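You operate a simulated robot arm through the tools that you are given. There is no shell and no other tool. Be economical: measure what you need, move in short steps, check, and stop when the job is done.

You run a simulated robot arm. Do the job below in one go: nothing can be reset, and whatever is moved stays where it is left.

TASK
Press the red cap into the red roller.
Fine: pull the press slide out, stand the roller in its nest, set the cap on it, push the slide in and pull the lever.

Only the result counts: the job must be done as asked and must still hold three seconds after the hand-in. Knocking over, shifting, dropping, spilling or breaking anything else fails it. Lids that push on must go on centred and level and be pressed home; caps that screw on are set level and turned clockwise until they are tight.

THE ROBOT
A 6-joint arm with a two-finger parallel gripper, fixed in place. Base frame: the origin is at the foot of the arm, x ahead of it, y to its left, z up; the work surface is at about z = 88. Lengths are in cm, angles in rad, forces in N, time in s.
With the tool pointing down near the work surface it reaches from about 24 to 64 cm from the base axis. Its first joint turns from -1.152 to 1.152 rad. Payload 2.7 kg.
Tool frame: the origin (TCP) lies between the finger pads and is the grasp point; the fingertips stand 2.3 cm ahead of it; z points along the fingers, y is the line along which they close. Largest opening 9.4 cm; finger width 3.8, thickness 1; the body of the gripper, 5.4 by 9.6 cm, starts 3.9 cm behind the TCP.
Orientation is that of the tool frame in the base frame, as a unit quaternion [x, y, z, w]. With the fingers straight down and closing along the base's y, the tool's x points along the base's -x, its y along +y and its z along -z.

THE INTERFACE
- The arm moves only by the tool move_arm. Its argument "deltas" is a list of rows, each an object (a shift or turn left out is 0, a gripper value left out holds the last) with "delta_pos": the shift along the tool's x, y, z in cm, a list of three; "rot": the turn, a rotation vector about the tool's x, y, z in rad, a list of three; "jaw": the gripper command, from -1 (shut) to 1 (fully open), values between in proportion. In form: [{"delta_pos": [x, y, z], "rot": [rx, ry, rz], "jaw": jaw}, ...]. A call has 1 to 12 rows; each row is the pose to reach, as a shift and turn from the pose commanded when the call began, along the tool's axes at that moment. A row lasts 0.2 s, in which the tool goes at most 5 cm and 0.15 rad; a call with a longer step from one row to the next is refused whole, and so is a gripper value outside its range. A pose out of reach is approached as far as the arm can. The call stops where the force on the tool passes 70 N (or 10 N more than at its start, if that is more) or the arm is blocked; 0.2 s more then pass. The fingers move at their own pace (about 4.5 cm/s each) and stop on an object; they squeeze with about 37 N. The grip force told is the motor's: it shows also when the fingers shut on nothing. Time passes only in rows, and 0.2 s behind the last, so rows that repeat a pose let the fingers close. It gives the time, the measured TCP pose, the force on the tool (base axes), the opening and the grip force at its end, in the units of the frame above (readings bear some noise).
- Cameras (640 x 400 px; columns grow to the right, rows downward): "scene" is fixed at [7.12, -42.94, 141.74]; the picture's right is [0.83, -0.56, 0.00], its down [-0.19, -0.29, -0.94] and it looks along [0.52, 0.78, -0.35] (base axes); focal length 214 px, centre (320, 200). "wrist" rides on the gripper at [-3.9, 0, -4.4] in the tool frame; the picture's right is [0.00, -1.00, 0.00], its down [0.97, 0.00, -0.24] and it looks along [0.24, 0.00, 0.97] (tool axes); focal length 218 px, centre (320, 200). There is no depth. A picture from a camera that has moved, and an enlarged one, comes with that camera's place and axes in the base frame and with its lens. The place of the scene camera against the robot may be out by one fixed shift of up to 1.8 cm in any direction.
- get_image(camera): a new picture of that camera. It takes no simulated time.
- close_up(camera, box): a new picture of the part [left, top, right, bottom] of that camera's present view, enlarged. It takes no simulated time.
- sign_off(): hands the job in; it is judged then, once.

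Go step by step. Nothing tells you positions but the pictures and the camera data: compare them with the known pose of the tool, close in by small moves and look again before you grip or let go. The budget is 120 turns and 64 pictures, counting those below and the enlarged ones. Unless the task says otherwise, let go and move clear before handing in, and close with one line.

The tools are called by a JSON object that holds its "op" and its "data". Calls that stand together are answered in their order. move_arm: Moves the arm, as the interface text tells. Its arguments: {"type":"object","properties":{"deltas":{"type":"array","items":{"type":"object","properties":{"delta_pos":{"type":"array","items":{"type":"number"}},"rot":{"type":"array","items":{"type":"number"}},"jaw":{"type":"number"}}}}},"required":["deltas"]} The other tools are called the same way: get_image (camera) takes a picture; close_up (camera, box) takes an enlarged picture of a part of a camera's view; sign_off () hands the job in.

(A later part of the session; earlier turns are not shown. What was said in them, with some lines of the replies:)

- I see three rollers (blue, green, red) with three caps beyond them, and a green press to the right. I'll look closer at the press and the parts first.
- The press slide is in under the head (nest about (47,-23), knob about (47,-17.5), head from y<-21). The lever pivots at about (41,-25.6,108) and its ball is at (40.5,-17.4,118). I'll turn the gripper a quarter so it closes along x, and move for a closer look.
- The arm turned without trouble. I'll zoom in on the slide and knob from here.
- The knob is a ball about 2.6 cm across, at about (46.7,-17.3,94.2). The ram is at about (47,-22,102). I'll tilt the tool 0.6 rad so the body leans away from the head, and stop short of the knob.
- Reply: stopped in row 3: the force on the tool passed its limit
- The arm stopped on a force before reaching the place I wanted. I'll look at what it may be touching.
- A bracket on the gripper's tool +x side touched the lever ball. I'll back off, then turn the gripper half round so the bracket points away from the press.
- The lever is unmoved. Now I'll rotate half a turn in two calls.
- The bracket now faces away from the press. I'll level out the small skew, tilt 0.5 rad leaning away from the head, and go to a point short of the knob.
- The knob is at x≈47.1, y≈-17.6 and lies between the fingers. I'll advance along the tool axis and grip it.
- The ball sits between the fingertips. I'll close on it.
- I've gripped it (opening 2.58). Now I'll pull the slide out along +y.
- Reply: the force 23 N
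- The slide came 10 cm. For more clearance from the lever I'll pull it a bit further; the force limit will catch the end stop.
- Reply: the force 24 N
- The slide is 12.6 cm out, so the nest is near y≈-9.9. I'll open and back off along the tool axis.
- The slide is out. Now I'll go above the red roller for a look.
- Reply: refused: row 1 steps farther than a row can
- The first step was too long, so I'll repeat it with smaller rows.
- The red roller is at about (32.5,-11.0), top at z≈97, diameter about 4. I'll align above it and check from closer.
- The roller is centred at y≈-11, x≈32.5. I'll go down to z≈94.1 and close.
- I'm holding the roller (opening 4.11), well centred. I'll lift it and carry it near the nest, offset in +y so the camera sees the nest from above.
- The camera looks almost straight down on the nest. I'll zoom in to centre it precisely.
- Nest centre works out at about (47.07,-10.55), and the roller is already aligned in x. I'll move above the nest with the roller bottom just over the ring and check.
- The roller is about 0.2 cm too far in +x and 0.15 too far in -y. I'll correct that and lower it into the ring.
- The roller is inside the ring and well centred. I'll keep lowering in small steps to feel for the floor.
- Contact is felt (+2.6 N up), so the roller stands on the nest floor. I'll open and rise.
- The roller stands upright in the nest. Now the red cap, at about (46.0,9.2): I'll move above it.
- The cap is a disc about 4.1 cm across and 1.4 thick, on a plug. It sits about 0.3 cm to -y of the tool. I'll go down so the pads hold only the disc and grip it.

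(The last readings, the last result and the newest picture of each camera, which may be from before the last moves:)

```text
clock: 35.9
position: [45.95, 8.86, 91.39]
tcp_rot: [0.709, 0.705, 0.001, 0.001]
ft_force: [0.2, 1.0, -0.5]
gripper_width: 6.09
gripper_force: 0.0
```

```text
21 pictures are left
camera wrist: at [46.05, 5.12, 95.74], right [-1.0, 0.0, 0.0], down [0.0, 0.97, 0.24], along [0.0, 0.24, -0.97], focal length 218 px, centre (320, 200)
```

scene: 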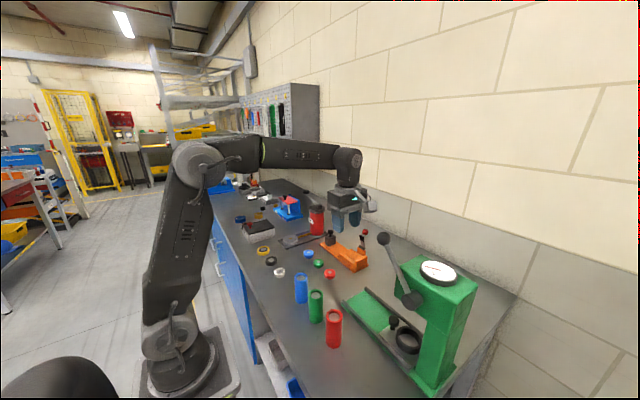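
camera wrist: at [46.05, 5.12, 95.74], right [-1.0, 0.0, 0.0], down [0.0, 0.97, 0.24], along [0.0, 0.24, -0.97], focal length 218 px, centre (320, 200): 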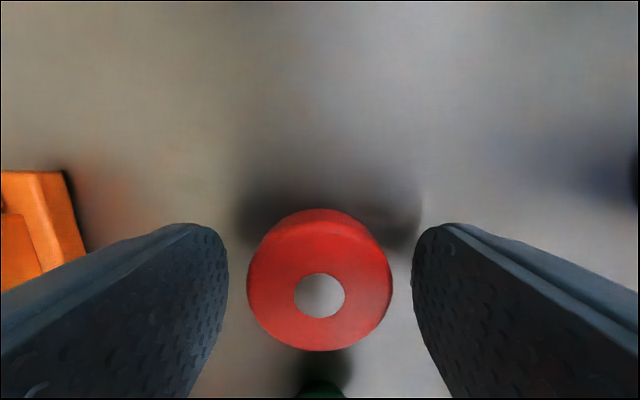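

The cap is about 0.2 cm further in +y. I'll adjust and grip.

{"op": "move_arm", "data": {"deltas": [{"delta_pos": [0.2, 0, 0]}, {"delta_pos": [0.2, 0, 0], "jaw": -0.4}, {"delta_pos": [0.2, 0, 0], "jaw": -0.4}, {"delta_pos": [0.2, 0, 0], "jaw": -0.4}, {"delta_pos": [0.2, 0, 0], "jaw": -0.4}]}}

{"op": "close_up", "data": {"camera": "wrist", "box": [220, 180, 420, 380]}}

```text
clock: 37.1
position: [46.01, 9.24, 91.39]
tcp_rot: [0.708, 0.706, 0.001, 0.001]
ft_force: [0.2, -0.1, -0.7]
gripper_width: 3.9
gripper_force: 37.0
```

```text
2.00 times, centred on (320, 280) of wrist
camera zoom: at [46.08, 5.34, 95.74], right [-1.0, 0.0, 0.0], down [0.0, 0.97, 0.24], along [0.0, 0.24, -0.97], focal length 436 px, centre (320, 40)
```

zoom: 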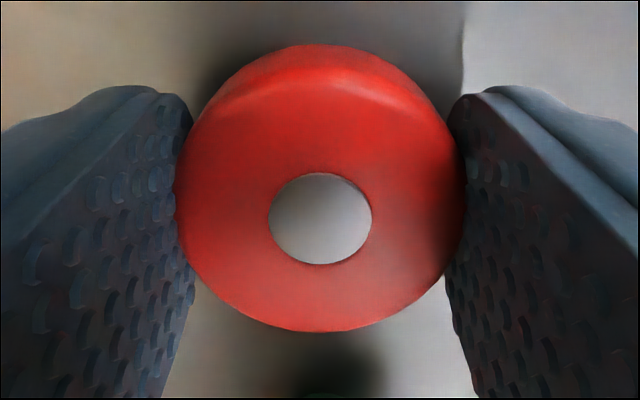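

I hold the cap (3.9 cm). Stepping back to the pose where the roller was released gives the exact shift (-19.6, +1.1). I'll lift and go above the roller.

{"op": "move_arm", "data": {"deltas": [{"delta_pos": [0, 0, -4]}, {"delta_pos": [0, 0, -8.5]}, {"delta_pos": [0, 0, -13]}, {"delta_pos": [-4, 0.3, -13]}, {"delta_pos": [-8, 0.6, -13]}, {"delta_pos": [-12, 0.9, -13]}, {"delta_pos": [-16, 1.1, -13]}, {"delta_pos": [-18.5, 1.1, -13]}, {"delta_pos": [-19.6, 1.1, -13]}, {"delta_pos": [-19.6, 1.1, -12.5]}, {"delta_pos": [-19.6, 1.1, -12.5]}]}}

{"op": "close_up", "data": {"camera": "wrist", "box": [220, 100, 420, 300]}}

{"op": "close_up", "data": {"camera": "scene", "box": [345, 250, 420, 325]}}

```text
clock: 39.5
position: [46.91, -10.32, 103.79]
tcp_rot: [0.708, 0.706, 0.002, 0.002]
ft_force: [-0.4, 0.3, -0.2]
gripper_width: 3.92
gripper_force: 37.5
```

```text
2.00 times, centred on (320, 200) of wrist
camera zoom: at [47.03, -14.18, 108.21], right [-1.0, 0.0, 0.0], down [0.0, 0.97, 0.24], along [0.0, 0.24, -0.97], focal length 436 px, centre (320, 200)
```

zoom: 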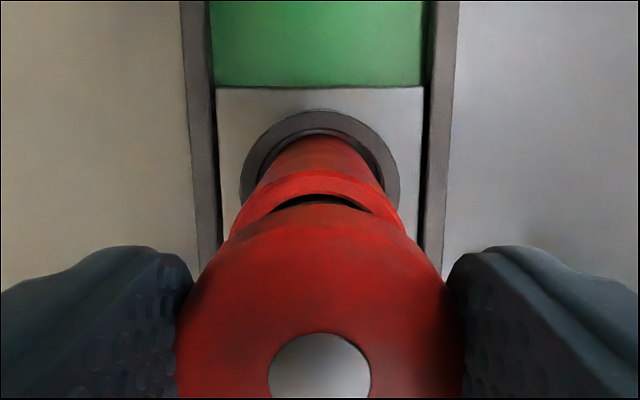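

```text
5.33 times, centred on (382, 288) of scene
camera zoom: at [7.12, -42.94, 141.74], right [0.83, -0.56, 0.0], down [-0.19, -0.29, -0.94], along [0.52, 0.78, -0.35], focal length 1144 px, centre (-13, -267)
```

zoom: 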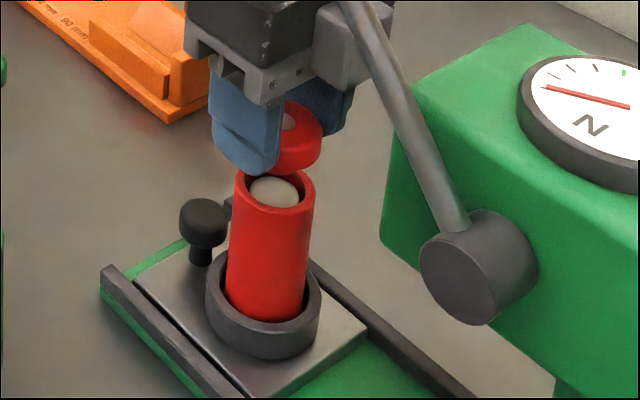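

The cap and roller line up (both about 0.2 cm to -y of the tool, same x). I'll lower until just entering and check from both cameras.

{"op": "move_arm", "data": {"deltas": [{"delta_pos": [0, 0, 0.4]}, {"delta_pos": [0, 0, 0.8]}, {"delta_pos": [0, 0, 1.2]}, {"delta_pos": [0, 0, 1.2]}]}}

{"op": "close_up", "data": {"camera": "scene", "box": [360, 260, 405, 300]}}

{"op": "close_up", "data": {"camera": "wrist", "box": [240, 140, 400, 300]}}

```text
clock: 40.5
position: [47.05, -10.38, 102.57]
tcp_rot: [0.709, 0.706, 0.001, 0.001]
ft_force: [0.2, -1.0, 0.0]
gripper_width: 3.92
gripper_force: 36.7
```

```text
10.00 times, centred on (382, 280) of scene
camera zoom: at [7.12, -42.94, 141.74], right [0.83, -0.56, 0.0], down [-0.19, -0.29, -0.94], along [0.52, 0.78, -0.35], focal length 2145 px, centre (-305, -600)
```

zoom: 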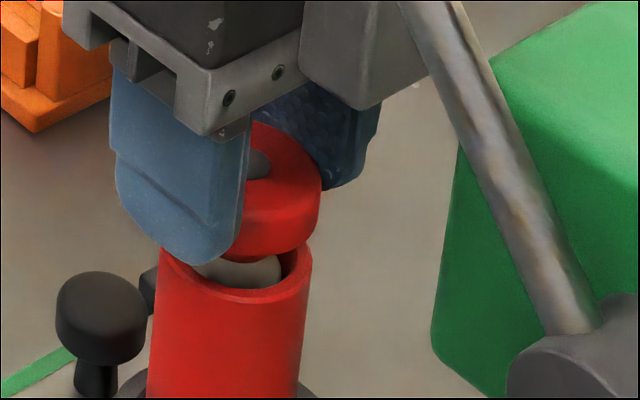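

```text
2.50 times, centred on (320, 220) of wrist
camera zoom: at [47.05, -14.21, 107.03], right [-1.0, 0.0, 0.0], down [0.0, 0.97, 0.24], along [0.0, 0.24, -0.97], focal length 546 px, centre (320, 150)
```

zoom: 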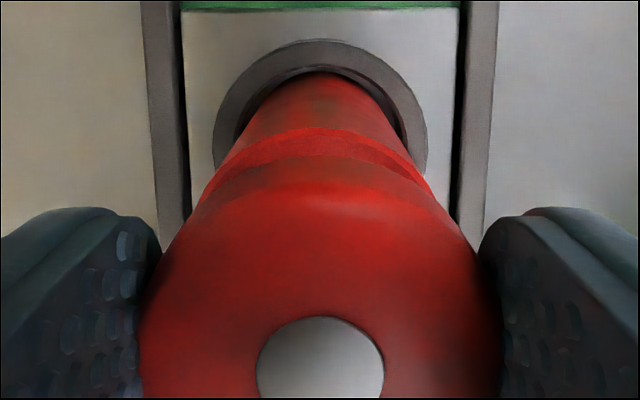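

Alignment holds to within about 1 mm in both views. I'll lower gently and watch the force.

{"op": "move_arm", "data": {"deltas": [{"delta_pos": [0, 0, 0.15]}, {"delta_pos": [0, 0, 0.3]}, {"delta_pos": [0, 0, 0.3]}]}}

{"op": "move_arm", "data": {"deltas": [{"delta_pos": [0, 0, 0.15]}, {"delta_pos": [0, 0, 0.3]}, {"delta_pos": [0, 0, 0.3]}]}}

{"op": "move_arm", "data": {"deltas": [{"delta_pos": [0, 0, 0.15]}, {"delta_pos": [0, 0, 0.3]}, {"delta_pos": [0, 0, 0.3]}]}}

```text
clock: 41.3
position: [46.95, -10.3, 102.28]
tcp_rot: [0.709, 0.705, 0.001, 0.001]
ft_force: [0.9, -0.7, -1.1]
gripper_width: 3.89
gripper_force: 37.4
```

```text
clock: 42.1
position: [46.96, -10.42, 102.22]
tcp_rot: [0.708, 0.706, 0.001, 0.001]
ft_force: [-0.2, 0.6, -0.8]
gripper_width: 3.86
gripper_force: 37.0
```

```text
clock: 42.9
position: [46.95, -10.37, 101.79]
tcp_rot: [0.708, 0.706, 0.001, 0.001]
ft_force: [-0.7, 0.6, 0.7]
gripper_width: 3.9
gripper_force: 36.7
```

{"op": "move_arm", "data": {"deltas": [{"delta_pos": [0, 0, 0.1]}, {"delta_pos": [0, 0, 0.2]}, {"delta_pos": [0, 0, 0.2]}]}}

{"op": "move_arm", "data": {"deltas": [{"delta_pos": [0, 0, 0.1]}, {"delta_pos": [0, 0, 0.2]}, {"delta_pos": [0, 0, 0.2]}]}}

{"op": "close_up", "data": {"camera": "scene", "box": [360, 260, 405, 300]}}

```text
clock: 43.7
position: [46.96, -10.4, 101.55]
tcp_rot: [0.709, 0.706, 0.001, 0.002]
ft_force: [0.8, 1.3, 3.9]
gripper_width: 3.87
gripper_force: 37.1
```

```text
clock: 44.5
position: [46.85, -10.38, 101.35]
tcp_rot: [0.709, 0.705, 0.002, 0.001]
ft_force: [0.6, -0.2, 3.0]
gripper_width: 3.9
gripper_force: 36.8
```

```text
10.00 times, centred on (382, 280) of scene
camera zoom: at [7.12, -42.93, 141.74], right [0.83, -0.56, 0.0], down [-0.19, -0.29, -0.94], along [0.52, 0.78, -0.35], focal length 2145 px, centre (-305, -600)
```

zoom: 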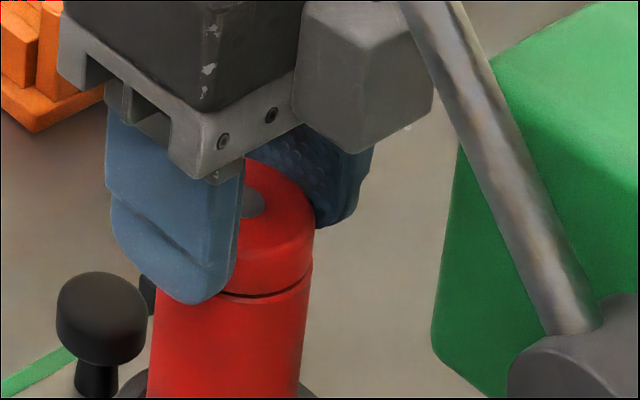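

The cap is in the mouth with a thin even gap and light resistance. I'll push a touch more, then look.

{"op": "move_arm", "data": {"deltas": [{"delta_pos": [0, 0, 0.1]}, {"delta_pos": [0, 0, 0.2]}, {"delta_pos": [0, 0, 0.2]}]}}

{"op": "close_up", "data": {"camera": "scene", "box": [360, 260, 405, 300]}}

```text
clock: 45.3
position: [46.89, -10.37, 101.3]
tcp_rot: [0.708, 0.706, 0.001, 0.003]
ft_force: [-5.7, 1.8, 15.8]
gripper_width: 3.93
gripper_force: 37.4
```

```text
10.00 times, centred on (382, 280) of scene
camera zoom: at [7.08, -42.93, 141.74], right [0.83, -0.56, 0.0], down [-0.19, -0.29, -0.94], along [0.52, 0.78, -0.35], focal length 2145 px, centre (-305, -600)
```

zoom: 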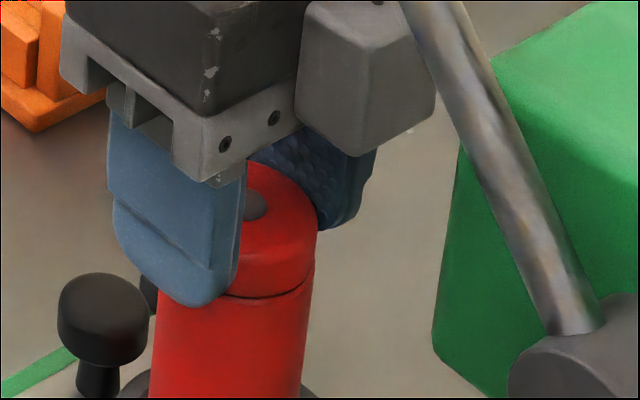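

The cap is seated with about 16 N of resistance. I'll open, rise clear, and return to the point above and behind the knob.

{"op": "move_arm", "data": {"deltas": [{"jaw": 0.2}, {"jaw": 0.2}, {"jaw": 0.2}, {"delta_pos": [0, 0, -3], "jaw": 0.2}, {"delta_pos": [0, 0, -6.5], "jaw": 0}, {"delta_pos": [3, 0.05, -8], "jaw": 0}, {"delta_pos": [7, 0.1, -8], "jaw": 0}, {"delta_pos": [10.5, 0.17, -7], "jaw": 0}, {"delta_pos": [12.58, 0.17, -5.9], "jaw": 0}, {"delta_pos": [12.58, 0.17, -5.9], "jaw": 0}]}}

{"op": "get_image", "data": {"camera": "wrist"}}

{"op": "close_up", "data": {"camera": "scene", "box": [345, 250, 420, 325]}}

```text
clock: 47.5
position: [47.1, 2.2, 107.0]
tcp_rot: [0.71, 0.705, 0.001, 0.001]
ft_force: [-0.2, -0.3, -0.2]
gripper_width: 4.69
gripper_force: 0.1
```

```text
13 pictures are left
camera wrist: at [47.15, -1.56, 111.49], right [-1.0, 0.0, 0.0], down [0.0, 0.97, 0.24], along [0.0, 0.24, -0.97], focal length 218 px, centre (320, 200)
```

wrist: 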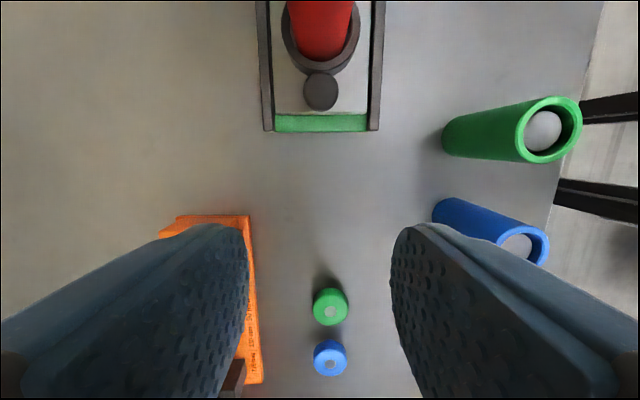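

```text
5.33 times, centred on (382, 288) of scene
camera zoom: at [7.12, -42.93, 141.74], right [0.83, -0.56, 0.0], down [-0.19, -0.29, -0.94], along [0.52, 0.78, -0.35], focal length 1144 px, centre (-13, -267)
```

zoom: 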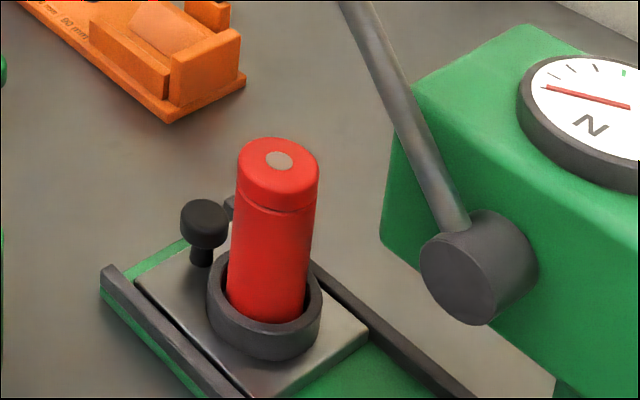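

The cap sits level on the roller and the slide hasn't moved. I'll retrace the tilted approach to the knob and grip it.

{"op": "move_arm", "data": {"deltas": [{"delta_pos": [-0.47, 0, 0.88], "rot": [0, -0.115, 0], "jaw": 0}, {"delta_pos": [-1.42, 0, 2.64], "rot": [0, -0.245, 0], "jaw": 0}, {"delta_pos": [-2.37, 0, 4.4], "rot": [0, -0.375, 0], "jaw": 0}, {"delta_pos": [-3.32, 0, 6.16], "rot": [0, -0.495, 0], "jaw": 0}, {"delta_pos": [-4.7, 0, 8.8], "rot": [0, -0.495, 0], "jaw": 0}, {"delta_pos": [-5.8, 0, 10.8], "rot": [0, -0.495, 0], "jaw": 0}, {"delta_pos": [-6.64, 0, 12.32], "rot": [0, -0.495, 0], "jaw": 0}, {"delta_pos": [-6.64, 0, 12.32], "rot": [0, -0.495, 0], "jaw": 0}]}}

{"op": "get_image", "data": {"camera": "wrist"}}

```text
clock: 49.3
position: [47.19, -4.32, 94.63]
tcp_rot: [0.687, 0.684, -0.173, 0.174]
ft_force: [-0.1, 0.0, 0.9]
gripper_width: 4.71
gripper_force: 0.2
```

```text
11 pictures are left
camera wrist: at [47.33, -5.53, 100.39], right [-1.0, 0.0, 0.0], down [0.0, 0.97, -0.25], along [0.0, -0.25, -0.97], focal length 218 px, centre (320, 200)
```

wrist: 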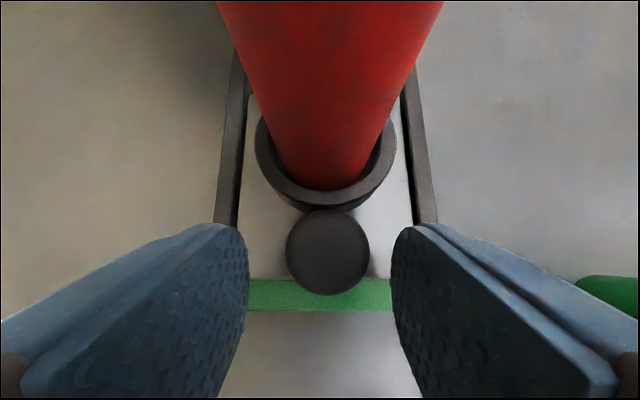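

The knob is between the fingers, 0.2 cm to -x. I'll centre on it and close.

{"op": "move_arm", "data": {"deltas": [{"delta_pos": [0, -0.18, 0]}, {"delta_pos": [0, -0.18, 0], "jaw": -0.8}, {"delta_pos": [0, -0.18, 0], "jaw": -0.8}, {"delta_pos": [0, -0.18, 0], "jaw": -0.8}, {"delta_pos": [0, -0.18, 0], "jaw": -0.8}]}}

```text
clock: 50.5
position: [47.02, -4.3, 94.85]
tcp_rot: [0.687, 0.684, -0.173, 0.174]
ft_force: [-0.1, 0.3, -0.2]
gripper_width: 2.53
gripper_force: 45.1
```

Gripped cleanly. Now I'll push the slide in steadily.

{"op": "move_arm", "data": {"deltas": [{"delta_pos": [-0.44, 0, 0.237]}, {"delta_pos": [-1.144, 0, 0.617]}, {"delta_pos": [-1.936, 0, 1.044]}, {"delta_pos": [-2.728, 0, 1.471]}, {"delta_pos": [-3.52, 0, 1.898]}, {"delta_pos": [-4.312, 0, 2.325]}, {"delta_pos": [-5.104, 0, 2.752]}, {"delta_pos": [-5.896, 0, 3.179]}, {"delta_pos": [-6.688, 0, 3.606]}, {"delta_pos": [-7.48, 0, 4.033]}, {"delta_pos": [-8.272, 0, 4.46]}, {"delta_pos": [-8.8, 0, 4.745]}]}}

{"op": "close_up", "data": {"camera": "scene", "box": [340, 210, 480, 350]}}

```text
clock: 53.1
position: [47.11, -14.51, 94.79]
tcp_rot: [0.687, 0.684, -0.172, 0.175]
ft_force: [1.4, 1.4, 2.1]
gripper_width: 2.54
gripper_force: 45.3
```

```text
2.86 times, centred on (410, 280) of scene
camera zoom: at [7.12, -42.93, 141.74], right [0.83, -0.56, 0.0], down [-0.19, -0.29, -0.94], along [0.52, 0.78, -0.35], focal length 613 px, centre (63, -29)
```

zoom: 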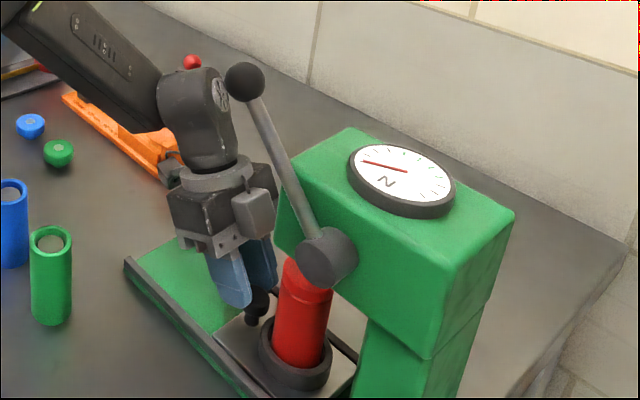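

All well. I'll push the last 2.6 cm.

{"op": "move_arm", "data": {"deltas": [{"delta_pos": [-0.44, 0, 0.237]}, {"delta_pos": [-0.88, 0, 0.4745]}, {"delta_pos": [-1.32, 0, 0.712]}, {"delta_pos": [-1.76, 0, 0.949]}, {"delta_pos": [-2.024, 0, 1.091]}, {"delta_pos": [-2.2, 0, 1.186]}, {"delta_pos": [-2.288, 0, 1.234]}, {"delta_pos": [-2.288, 0, 1.234]}]}}

{"op": "move_arm", "data": {"deltas": [{"delta_pos": [-0.13, 0, 0.071]}, {"delta_pos": [-0.264, 0, 0.142]}, {"delta_pos": [-0.264, 0, 0.142]}]}}

```text
clock: 54.9
position: [46.89, -16.8, 94.75]
tcp_rot: [0.686, 0.685, -0.171, 0.175]
ft_force: [5.3, 28.7, 1.2]
gripper_width: 2.52
gripper_force: 45.6
```

```text
clock: 55.7
position: [46.99, -16.72, 94.74]
tcp_rot: [0.686, 0.686, -0.172, 0.174]
ft_force: [-7.4, 49.4, 12.1]
gripper_width: 2.54
gripper_force: 45.0
```

The slide is against its stop (about 49 N with no further motion), so it is fully in. I'll ease off, open, back out and rise clear of the lever.

{"op": "move_arm", "data": {"deltas": [{"delta_pos": [0.3, 0, -0.16]}, {"delta_pos": [0.3, 0, -0.16], "jaw": 0}, {"delta_pos": [0.3, 0, -0.16], "jaw": 0}, {"delta_pos": [0.3, 0, -0.16], "jaw": 0}, {"delta_pos": [0.1, 0, -4.5], "jaw": 0}, {"delta_pos": [0, 0, -9], "jaw": 0}, {"delta_pos": [0, 0, -13], "jaw": 0}, {"delta_pos": [0.54, 0, -17.27], "jaw": 0}, {"delta_pos": [-1.5, 0, -21.05], "jaw": 0.2}, {"delta_pos": [-3.54, 0, -24.83], "jaw": 0.2}, {"delta_pos": [-5.58, 0, -28.61], "jaw": 0.2}, {"delta_pos": [-6.91, 0, -31.07], "jaw": 0.2}]}}

{"op": "get_image", "data": {"camera": "wrist"}}

{"op": "close_up", "data": {"camera": "scene", "box": [340, 210, 480, 350]}}

```text
clock: 58.3
position: [47.06, -8.52, 125.45]
tcp_rot: [0.687, 0.684, -0.173, 0.174]
ft_force: [-0.6, -0.2, -0.3]
gripper_width: 5.65
gripper_force: 0.1
```

```text
9 pictures are left
camera wrist: at [47.09, -9.86, 131.2], right [-1.0, 0.0, 0.0], down [0.0, 0.97, -0.25], along [0.0, -0.25, -0.97], focal length 218 px, centre (320, 200)
```

wrist: 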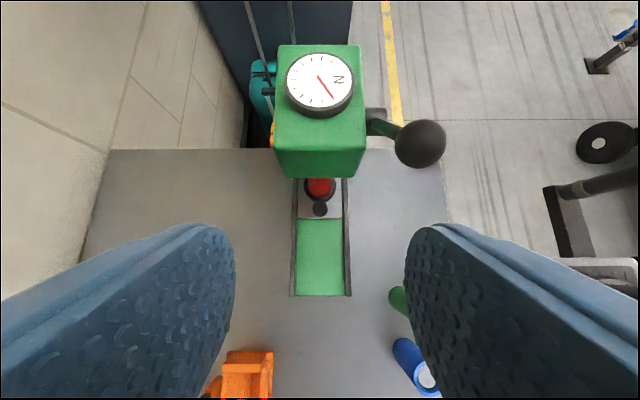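

```text
2.86 times, centred on (410, 280) of scene
camera zoom: at [7.12, -42.94, 141.74], right [0.83, -0.56, 0.0], down [-0.19, -0.29, -0.94], along [0.52, 0.78, -0.35], focal length 613 px, centre (63, -29)
```

zoom: 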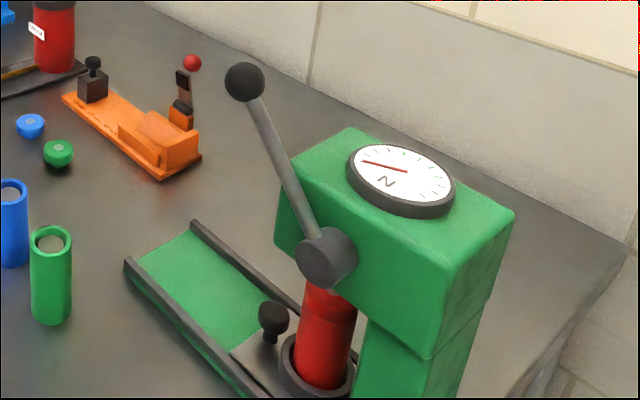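

The slide is in with the capped roller under the ram. Using two wrist views, the lever ball is at about (40.9,-16.6,119.0) with its pivot near (41,-24.7,109.2). I'll line up behind the ball.

{"op": "move_arm", "data": {"deltas": [{"delta_pos": [0, -2.5, 0], "jaw": 0.3}, {"delta_pos": [0, -6.1, 0], "jaw": 0.3}, {"delta_pos": [-2, -6.1, 2], "jaw": 0.3}, {"delta_pos": [-4.06, -6.1, 4.06], "jaw": 0.3}, {"delta_pos": [-4.06, -6.1, 4.06], "jaw": 0.3}]}}

{"op": "get_image", "data": {"camera": "wrist"}}

```text
clock: 59.5
position: [40.9, -14.18, 123.74]
tcp_rot: [0.687, 0.684, -0.172, 0.174]
ft_force: [0.2, -0.1, 0.5]
gripper_width: 6.1
gripper_force: 0.0
```

```text
7 pictures are left
camera wrist: at [40.93, -15.39, 129.49], right [-1.0, 0.0, 0.0], down [0.0, 0.97, -0.25], along [0.0, -0.25, -0.97], focal length 218 px, centre (320, 200)
```

wrist: 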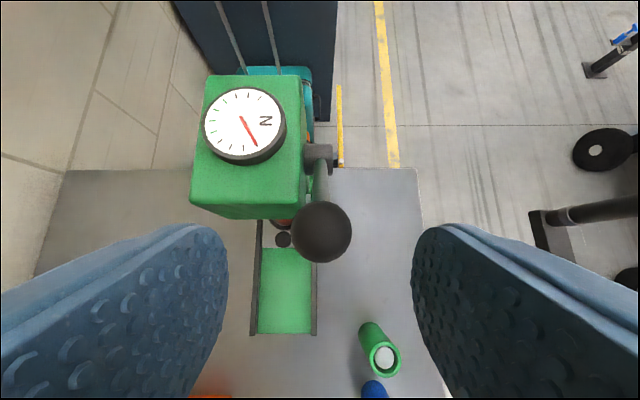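

The ball is centred between the fingers. I'll advance and grip it.

{"op": "move_arm", "data": {"deltas": [{"delta_pos": [0.08, 0, 2]}, {"delta_pos": [0.16, 0, 4]}, {"delta_pos": [0.16, 0, 4.75]}, {"delta_pos": [0.16, 0, 4.75]}, {"delta_pos": [0.16, 0, 4.75], "jaw": -0.8}, {"delta_pos": [0.16, 0, 4.75], "jaw": -0.8}, {"delta_pos": [0.16, 0, 4.75], "jaw": -0.8}, {"delta_pos": [0.16, 0, 4.75], "jaw": -0.8}]}}

```text
clock: 61.3
position: [40.82, -16.13, 119.54]
tcp_rot: [0.688, 0.683, -0.174, 0.173]
ft_force: [-3.6, 0.1, -0.8]
gripper_width: 2.96
gripper_force: 45.1
```

I've gripped the ball (2.96). Now I'll pull the lever down along its arc, first about 20°.

{"op": "move_arm", "data": {"deltas": [{"delta_pos": [0.58, 0, 0.14]}, {"delta_pos": [1.17, 0, 0.29]}, {"delta_pos": [2.21, 0, 0.65]}, {"delta_pos": [3.22, 0, 1.1]}, {"delta_pos": [4.19, 0, 1.65]}, {"delta_pos": [4.19, 0, 1.65]}]}}

```text
clock: 62.7
position: [40.82, -13.4, 116.07]
tcp_rot: [0.688, 0.683, -0.173, 0.174]
ft_force: [-4.0, -1.7, 12.0]
gripper_width: 2.94
gripper_force: 45.0
```

{"op": "move_arm", "data": {"deltas": [{"delta_pos": [0.92, 0, 0.62]}, {"delta_pos": [1.77, 0, 1.32]}, {"delta_pos": [2.57, 0, 2.09]}, {"delta_pos": [3.3, 0, 2.92]}, {"delta_pos": [3.3, 0, 2.92]}]}}

{"op": "close_up", "data": {"camera": "scene", "box": [340, 210, 480, 350]}}

```text
clock: 63.9
position: [40.79, -11.88, 112.03]
tcp_rot: [0.687, 0.684, -0.174, 0.173]
ft_force: [-8.7, 0.7, 11.3]
gripper_width: 2.93
gripper_force: 44.3
```

```text
2.86 times, centred on (410, 280) of scene
camera zoom: at [7.08, -42.93, 141.74], right [0.83, -0.56, 0.0], down [-0.19, -0.29, -0.94], along [0.52, 0.78, -0.35], focal length 613 px, centre (63, -29)
```

zoom: 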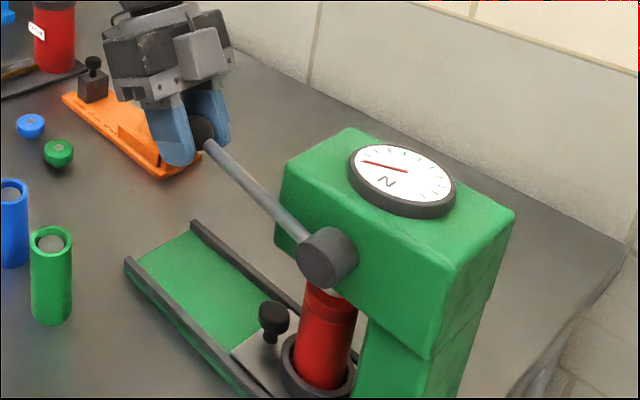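

The lever follows nicely and is now about 10° above level. I'll continue down.

{"op": "move_arm", "data": {"deltas": [{"delta_pos": [0.65, 0, 0.9]}, {"delta_pos": [1.22, 0, 1.85]}, {"delta_pos": [1.69, 0, 2.85]}, {"delta_pos": [2.09, 0, 3.88]}, {"delta_pos": [2.09, 0, 3.88]}]}}

```text
clock: 65.1
position: [40.8, -11.75, 107.34]
tcp_rot: [0.687, 0.684, -0.173, 0.174]
ft_force: [-13.2, 19.5, 8.0]
gripper_width: 2.9
gripper_force: 45.0
```

{"op": "move_arm", "data": {"deltas": [{"delta_pos": [0.48, 0, 0.97]}, {"delta_pos": [0.86, 0, 1.97]}, {"delta_pos": [0.86, 0, 1.97]}]}}

{"op": "close_up", "data": {"camera": "scene", "box": [340, 210, 480, 350]}}

```text
clock: 65.9
position: [40.76, -12.12, 105.43]
tcp_rot: [0.688, 0.683, -0.174, 0.175]
ft_force: [-12.1, -5.3, 15.0]
gripper_width: 2.93
gripper_force: 44.8
```

```text
2.86 times, centred on (410, 280) of scene
camera zoom: at [7.06, -42.95, 141.74], right [0.83, -0.56, 0.0], down [-0.19, -0.29, -0.94], along [0.52, 0.78, -0.35], focal length 613 px, centre (63, -29)
```

zoom: 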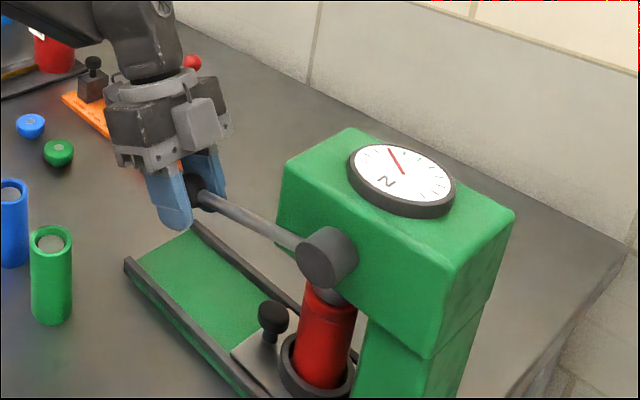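

The dial has started to move, so the ram is on the cap. I'll keep pulling to the stop.

{"op": "move_arm", "data": {"deltas": [{"delta_pos": [0.06, 0, 0.55]}, {"delta_pos": [0.11, 0, 1.1]}, {"delta_pos": [0.13, 0, 1.65]}, {"delta_pos": [0.14, 0, 2.21]}, {"delta_pos": [0.14, 0, 2.21]}]}}

```text
clock: 67.1
position: [40.79, -12.82, 103.45]
tcp_rot: [0.687, 0.684, -0.171, 0.175]
ft_force: [-12.7, 28.8, 31.2]
gripper_width: 2.93
gripper_force: 45.5
```

{"op": "move_arm", "data": {"deltas": [{"delta_pos": [0.11, 0, 0.5]}, {"delta_pos": [0.21, 0, 1.02]}, {"delta_pos": [0.25, 0, 1.5]}, {"delta_pos": [0.285, 0, 2.0]}, {"delta_pos": [0.285, 0, 2.0]}]}}

{"op": "close_up", "data": {"camera": "scene", "box": [360, 230, 460, 330]}}

```text
clock: 67.9
position: [40.76, -13.09, 102.78]
tcp_rot: [0.688, 0.682, -0.169, 0.18]
ft_force: [-24.6, 22.9, 29.3]
gripper_width: 2.92
gripper_force: 44.7
stopped in row 3: the force on the tool passed its limit (the readings are from after the stop); the commanded pose is now the measured one
```

```text
4.00 times, centred on (410, 280) of scene
camera zoom: at [7.0, -42.86, 141.77], right [0.83, -0.56, 0.0], down [-0.19, -0.29, -0.94], along [0.52, 0.78, -0.35], focal length 858 px, centre (-40, -120)
```

zoom: 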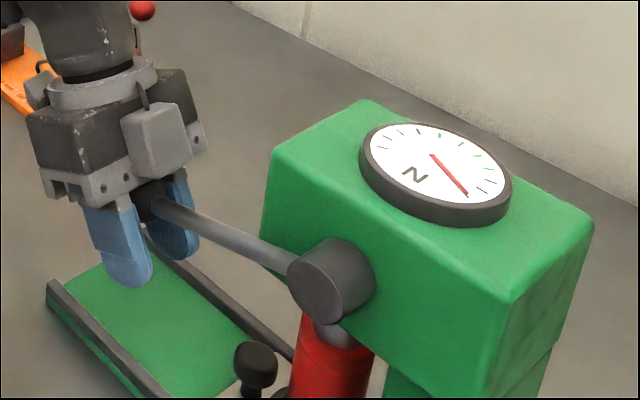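

The dial has swung well past the green marks and the lever hit its limit, so the cap should be home. I'll guide the lever back up along its arc and check the cap.

{"op": "move_arm", "data": {"deltas": [{"delta_pos": [-0.2, 0, -1.4]}, {"delta_pos": [-0.4, 0, -2.79]}, {"delta_pos": [-0.98, 0, -4.65]}, {"delta_pos": [-2.13, 0, -6.69]}, {"delta_pos": [-3.32, 0, -8.71]}, {"delta_pos": [-4.88, 0, -10.32]}, {"delta_pos": [-6.58, 0, -11.55]}, {"delta_pos": [-8.62, 0, -12.62]}, {"delta_pos": [-10.4, 0, -13.2]}, {"delta_pos": [-10.4, 0, -13.2]}]}}

{"op": "close_up", "data": {"camera": "scene", "box": [380, 255, 440, 315]}}

```text
clock: 69.8
position: [40.81, -14.09, 117.28]
tcp_rot: [0.685, 0.691, -0.165, 0.16]
ft_force: [-2.7, 23.7, -4.0]
gripper_width: 1.8
gripper_force: 9.8
stopped in row 9: the force on the tool passed its limit (the readings are from after the stop); the commanded pose is now the measured one
```

```text
6.67 times, centred on (410, 285) of scene
camera zoom: at [7.12, -42.86, 141.76], right [0.83, -0.56, 0.0], down [-0.19, -0.29, -0.94], along [0.52, 0.78, -0.35], focal length 1430 px, centre (-280, -367)
```

zoom: 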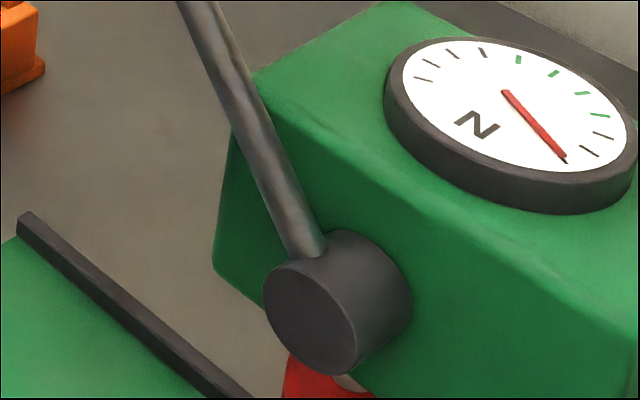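

The lever is back up and the gripper slipped off near the end of its travel. I'll open, back away, and look at the cap.

{"op": "move_arm", "data": {"deltas": [{"jaw": 0.2}, {"jaw": 0.2}, {"jaw": 0.2}, {"delta_pos": [0.5, 0, -3], "jaw": 0.2}, {"delta_pos": [1.5, 0, -7], "jaw": 0.2}, {"delta_pos": [3, 0, -11], "jaw": 0.2}, {"delta_pos": [3, 0, -11], "jaw": 0.2}]}}

{"op": "close_up", "data": {"camera": "scene", "box": [375, 225, 455, 365]}}

```text
clock: 71.4
position: [40.92, -6.64, 125.85]
tcp_rot: [0.686, 0.69, -0.167, 0.162]
ft_force: [-0.7, -0.1, -0.5]
gripper_width: 5.64
gripper_force: 0.0
```

```text
2.86 times, centred on (415, 295) of scene
camera zoom: at [7.12, -42.94, 141.74], right [0.83, -0.56, 0.0], down [-0.19, -0.29, -0.94], along [0.52, 0.78, -0.35], focal length 613 px, centre (49, -71)
```

zoom: 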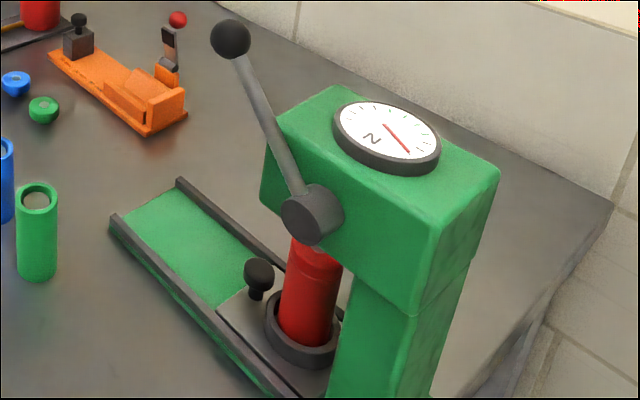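

{"op": "close_up", "data": {"camera": "scene", "box": [405, 300, 430, 330]}}

```text
13.33 times, centred on (418, 315) of scene
camera zoom: at [7.12, -42.94, 141.74], right [0.83, -0.56, 0.0], down [-0.19, -0.29, -0.94], along [0.52, 0.78, -0.35], focal length 2860 px, centre (-980, -1333)
```

zoom: 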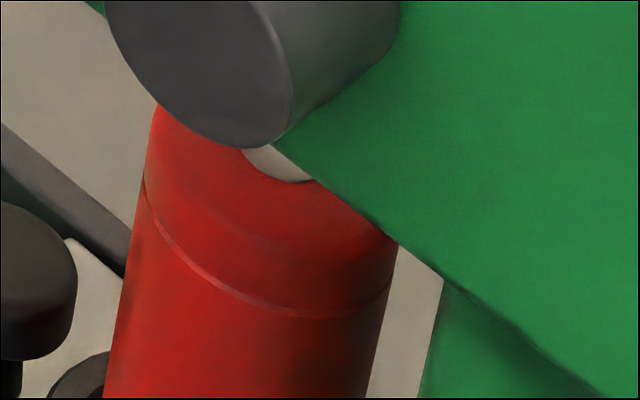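

The cap is flush and level on the red roller with no gap. The slide is in, the lever is back up and the gripper is clear, so I'm handing in.

{"op": "sign_off", "data": {}}

```text
The job is handed in.
```

The red cap is pressed into the red roller, flush and level; the roller is still in its nest under the press, with the slide in and the lever back up. The dial needle ended past the green marks, so the press may have gone harder than intended. The gripper brushed the lever ball once early on and slipped off it as the lever came back up, but nothing else was moved.
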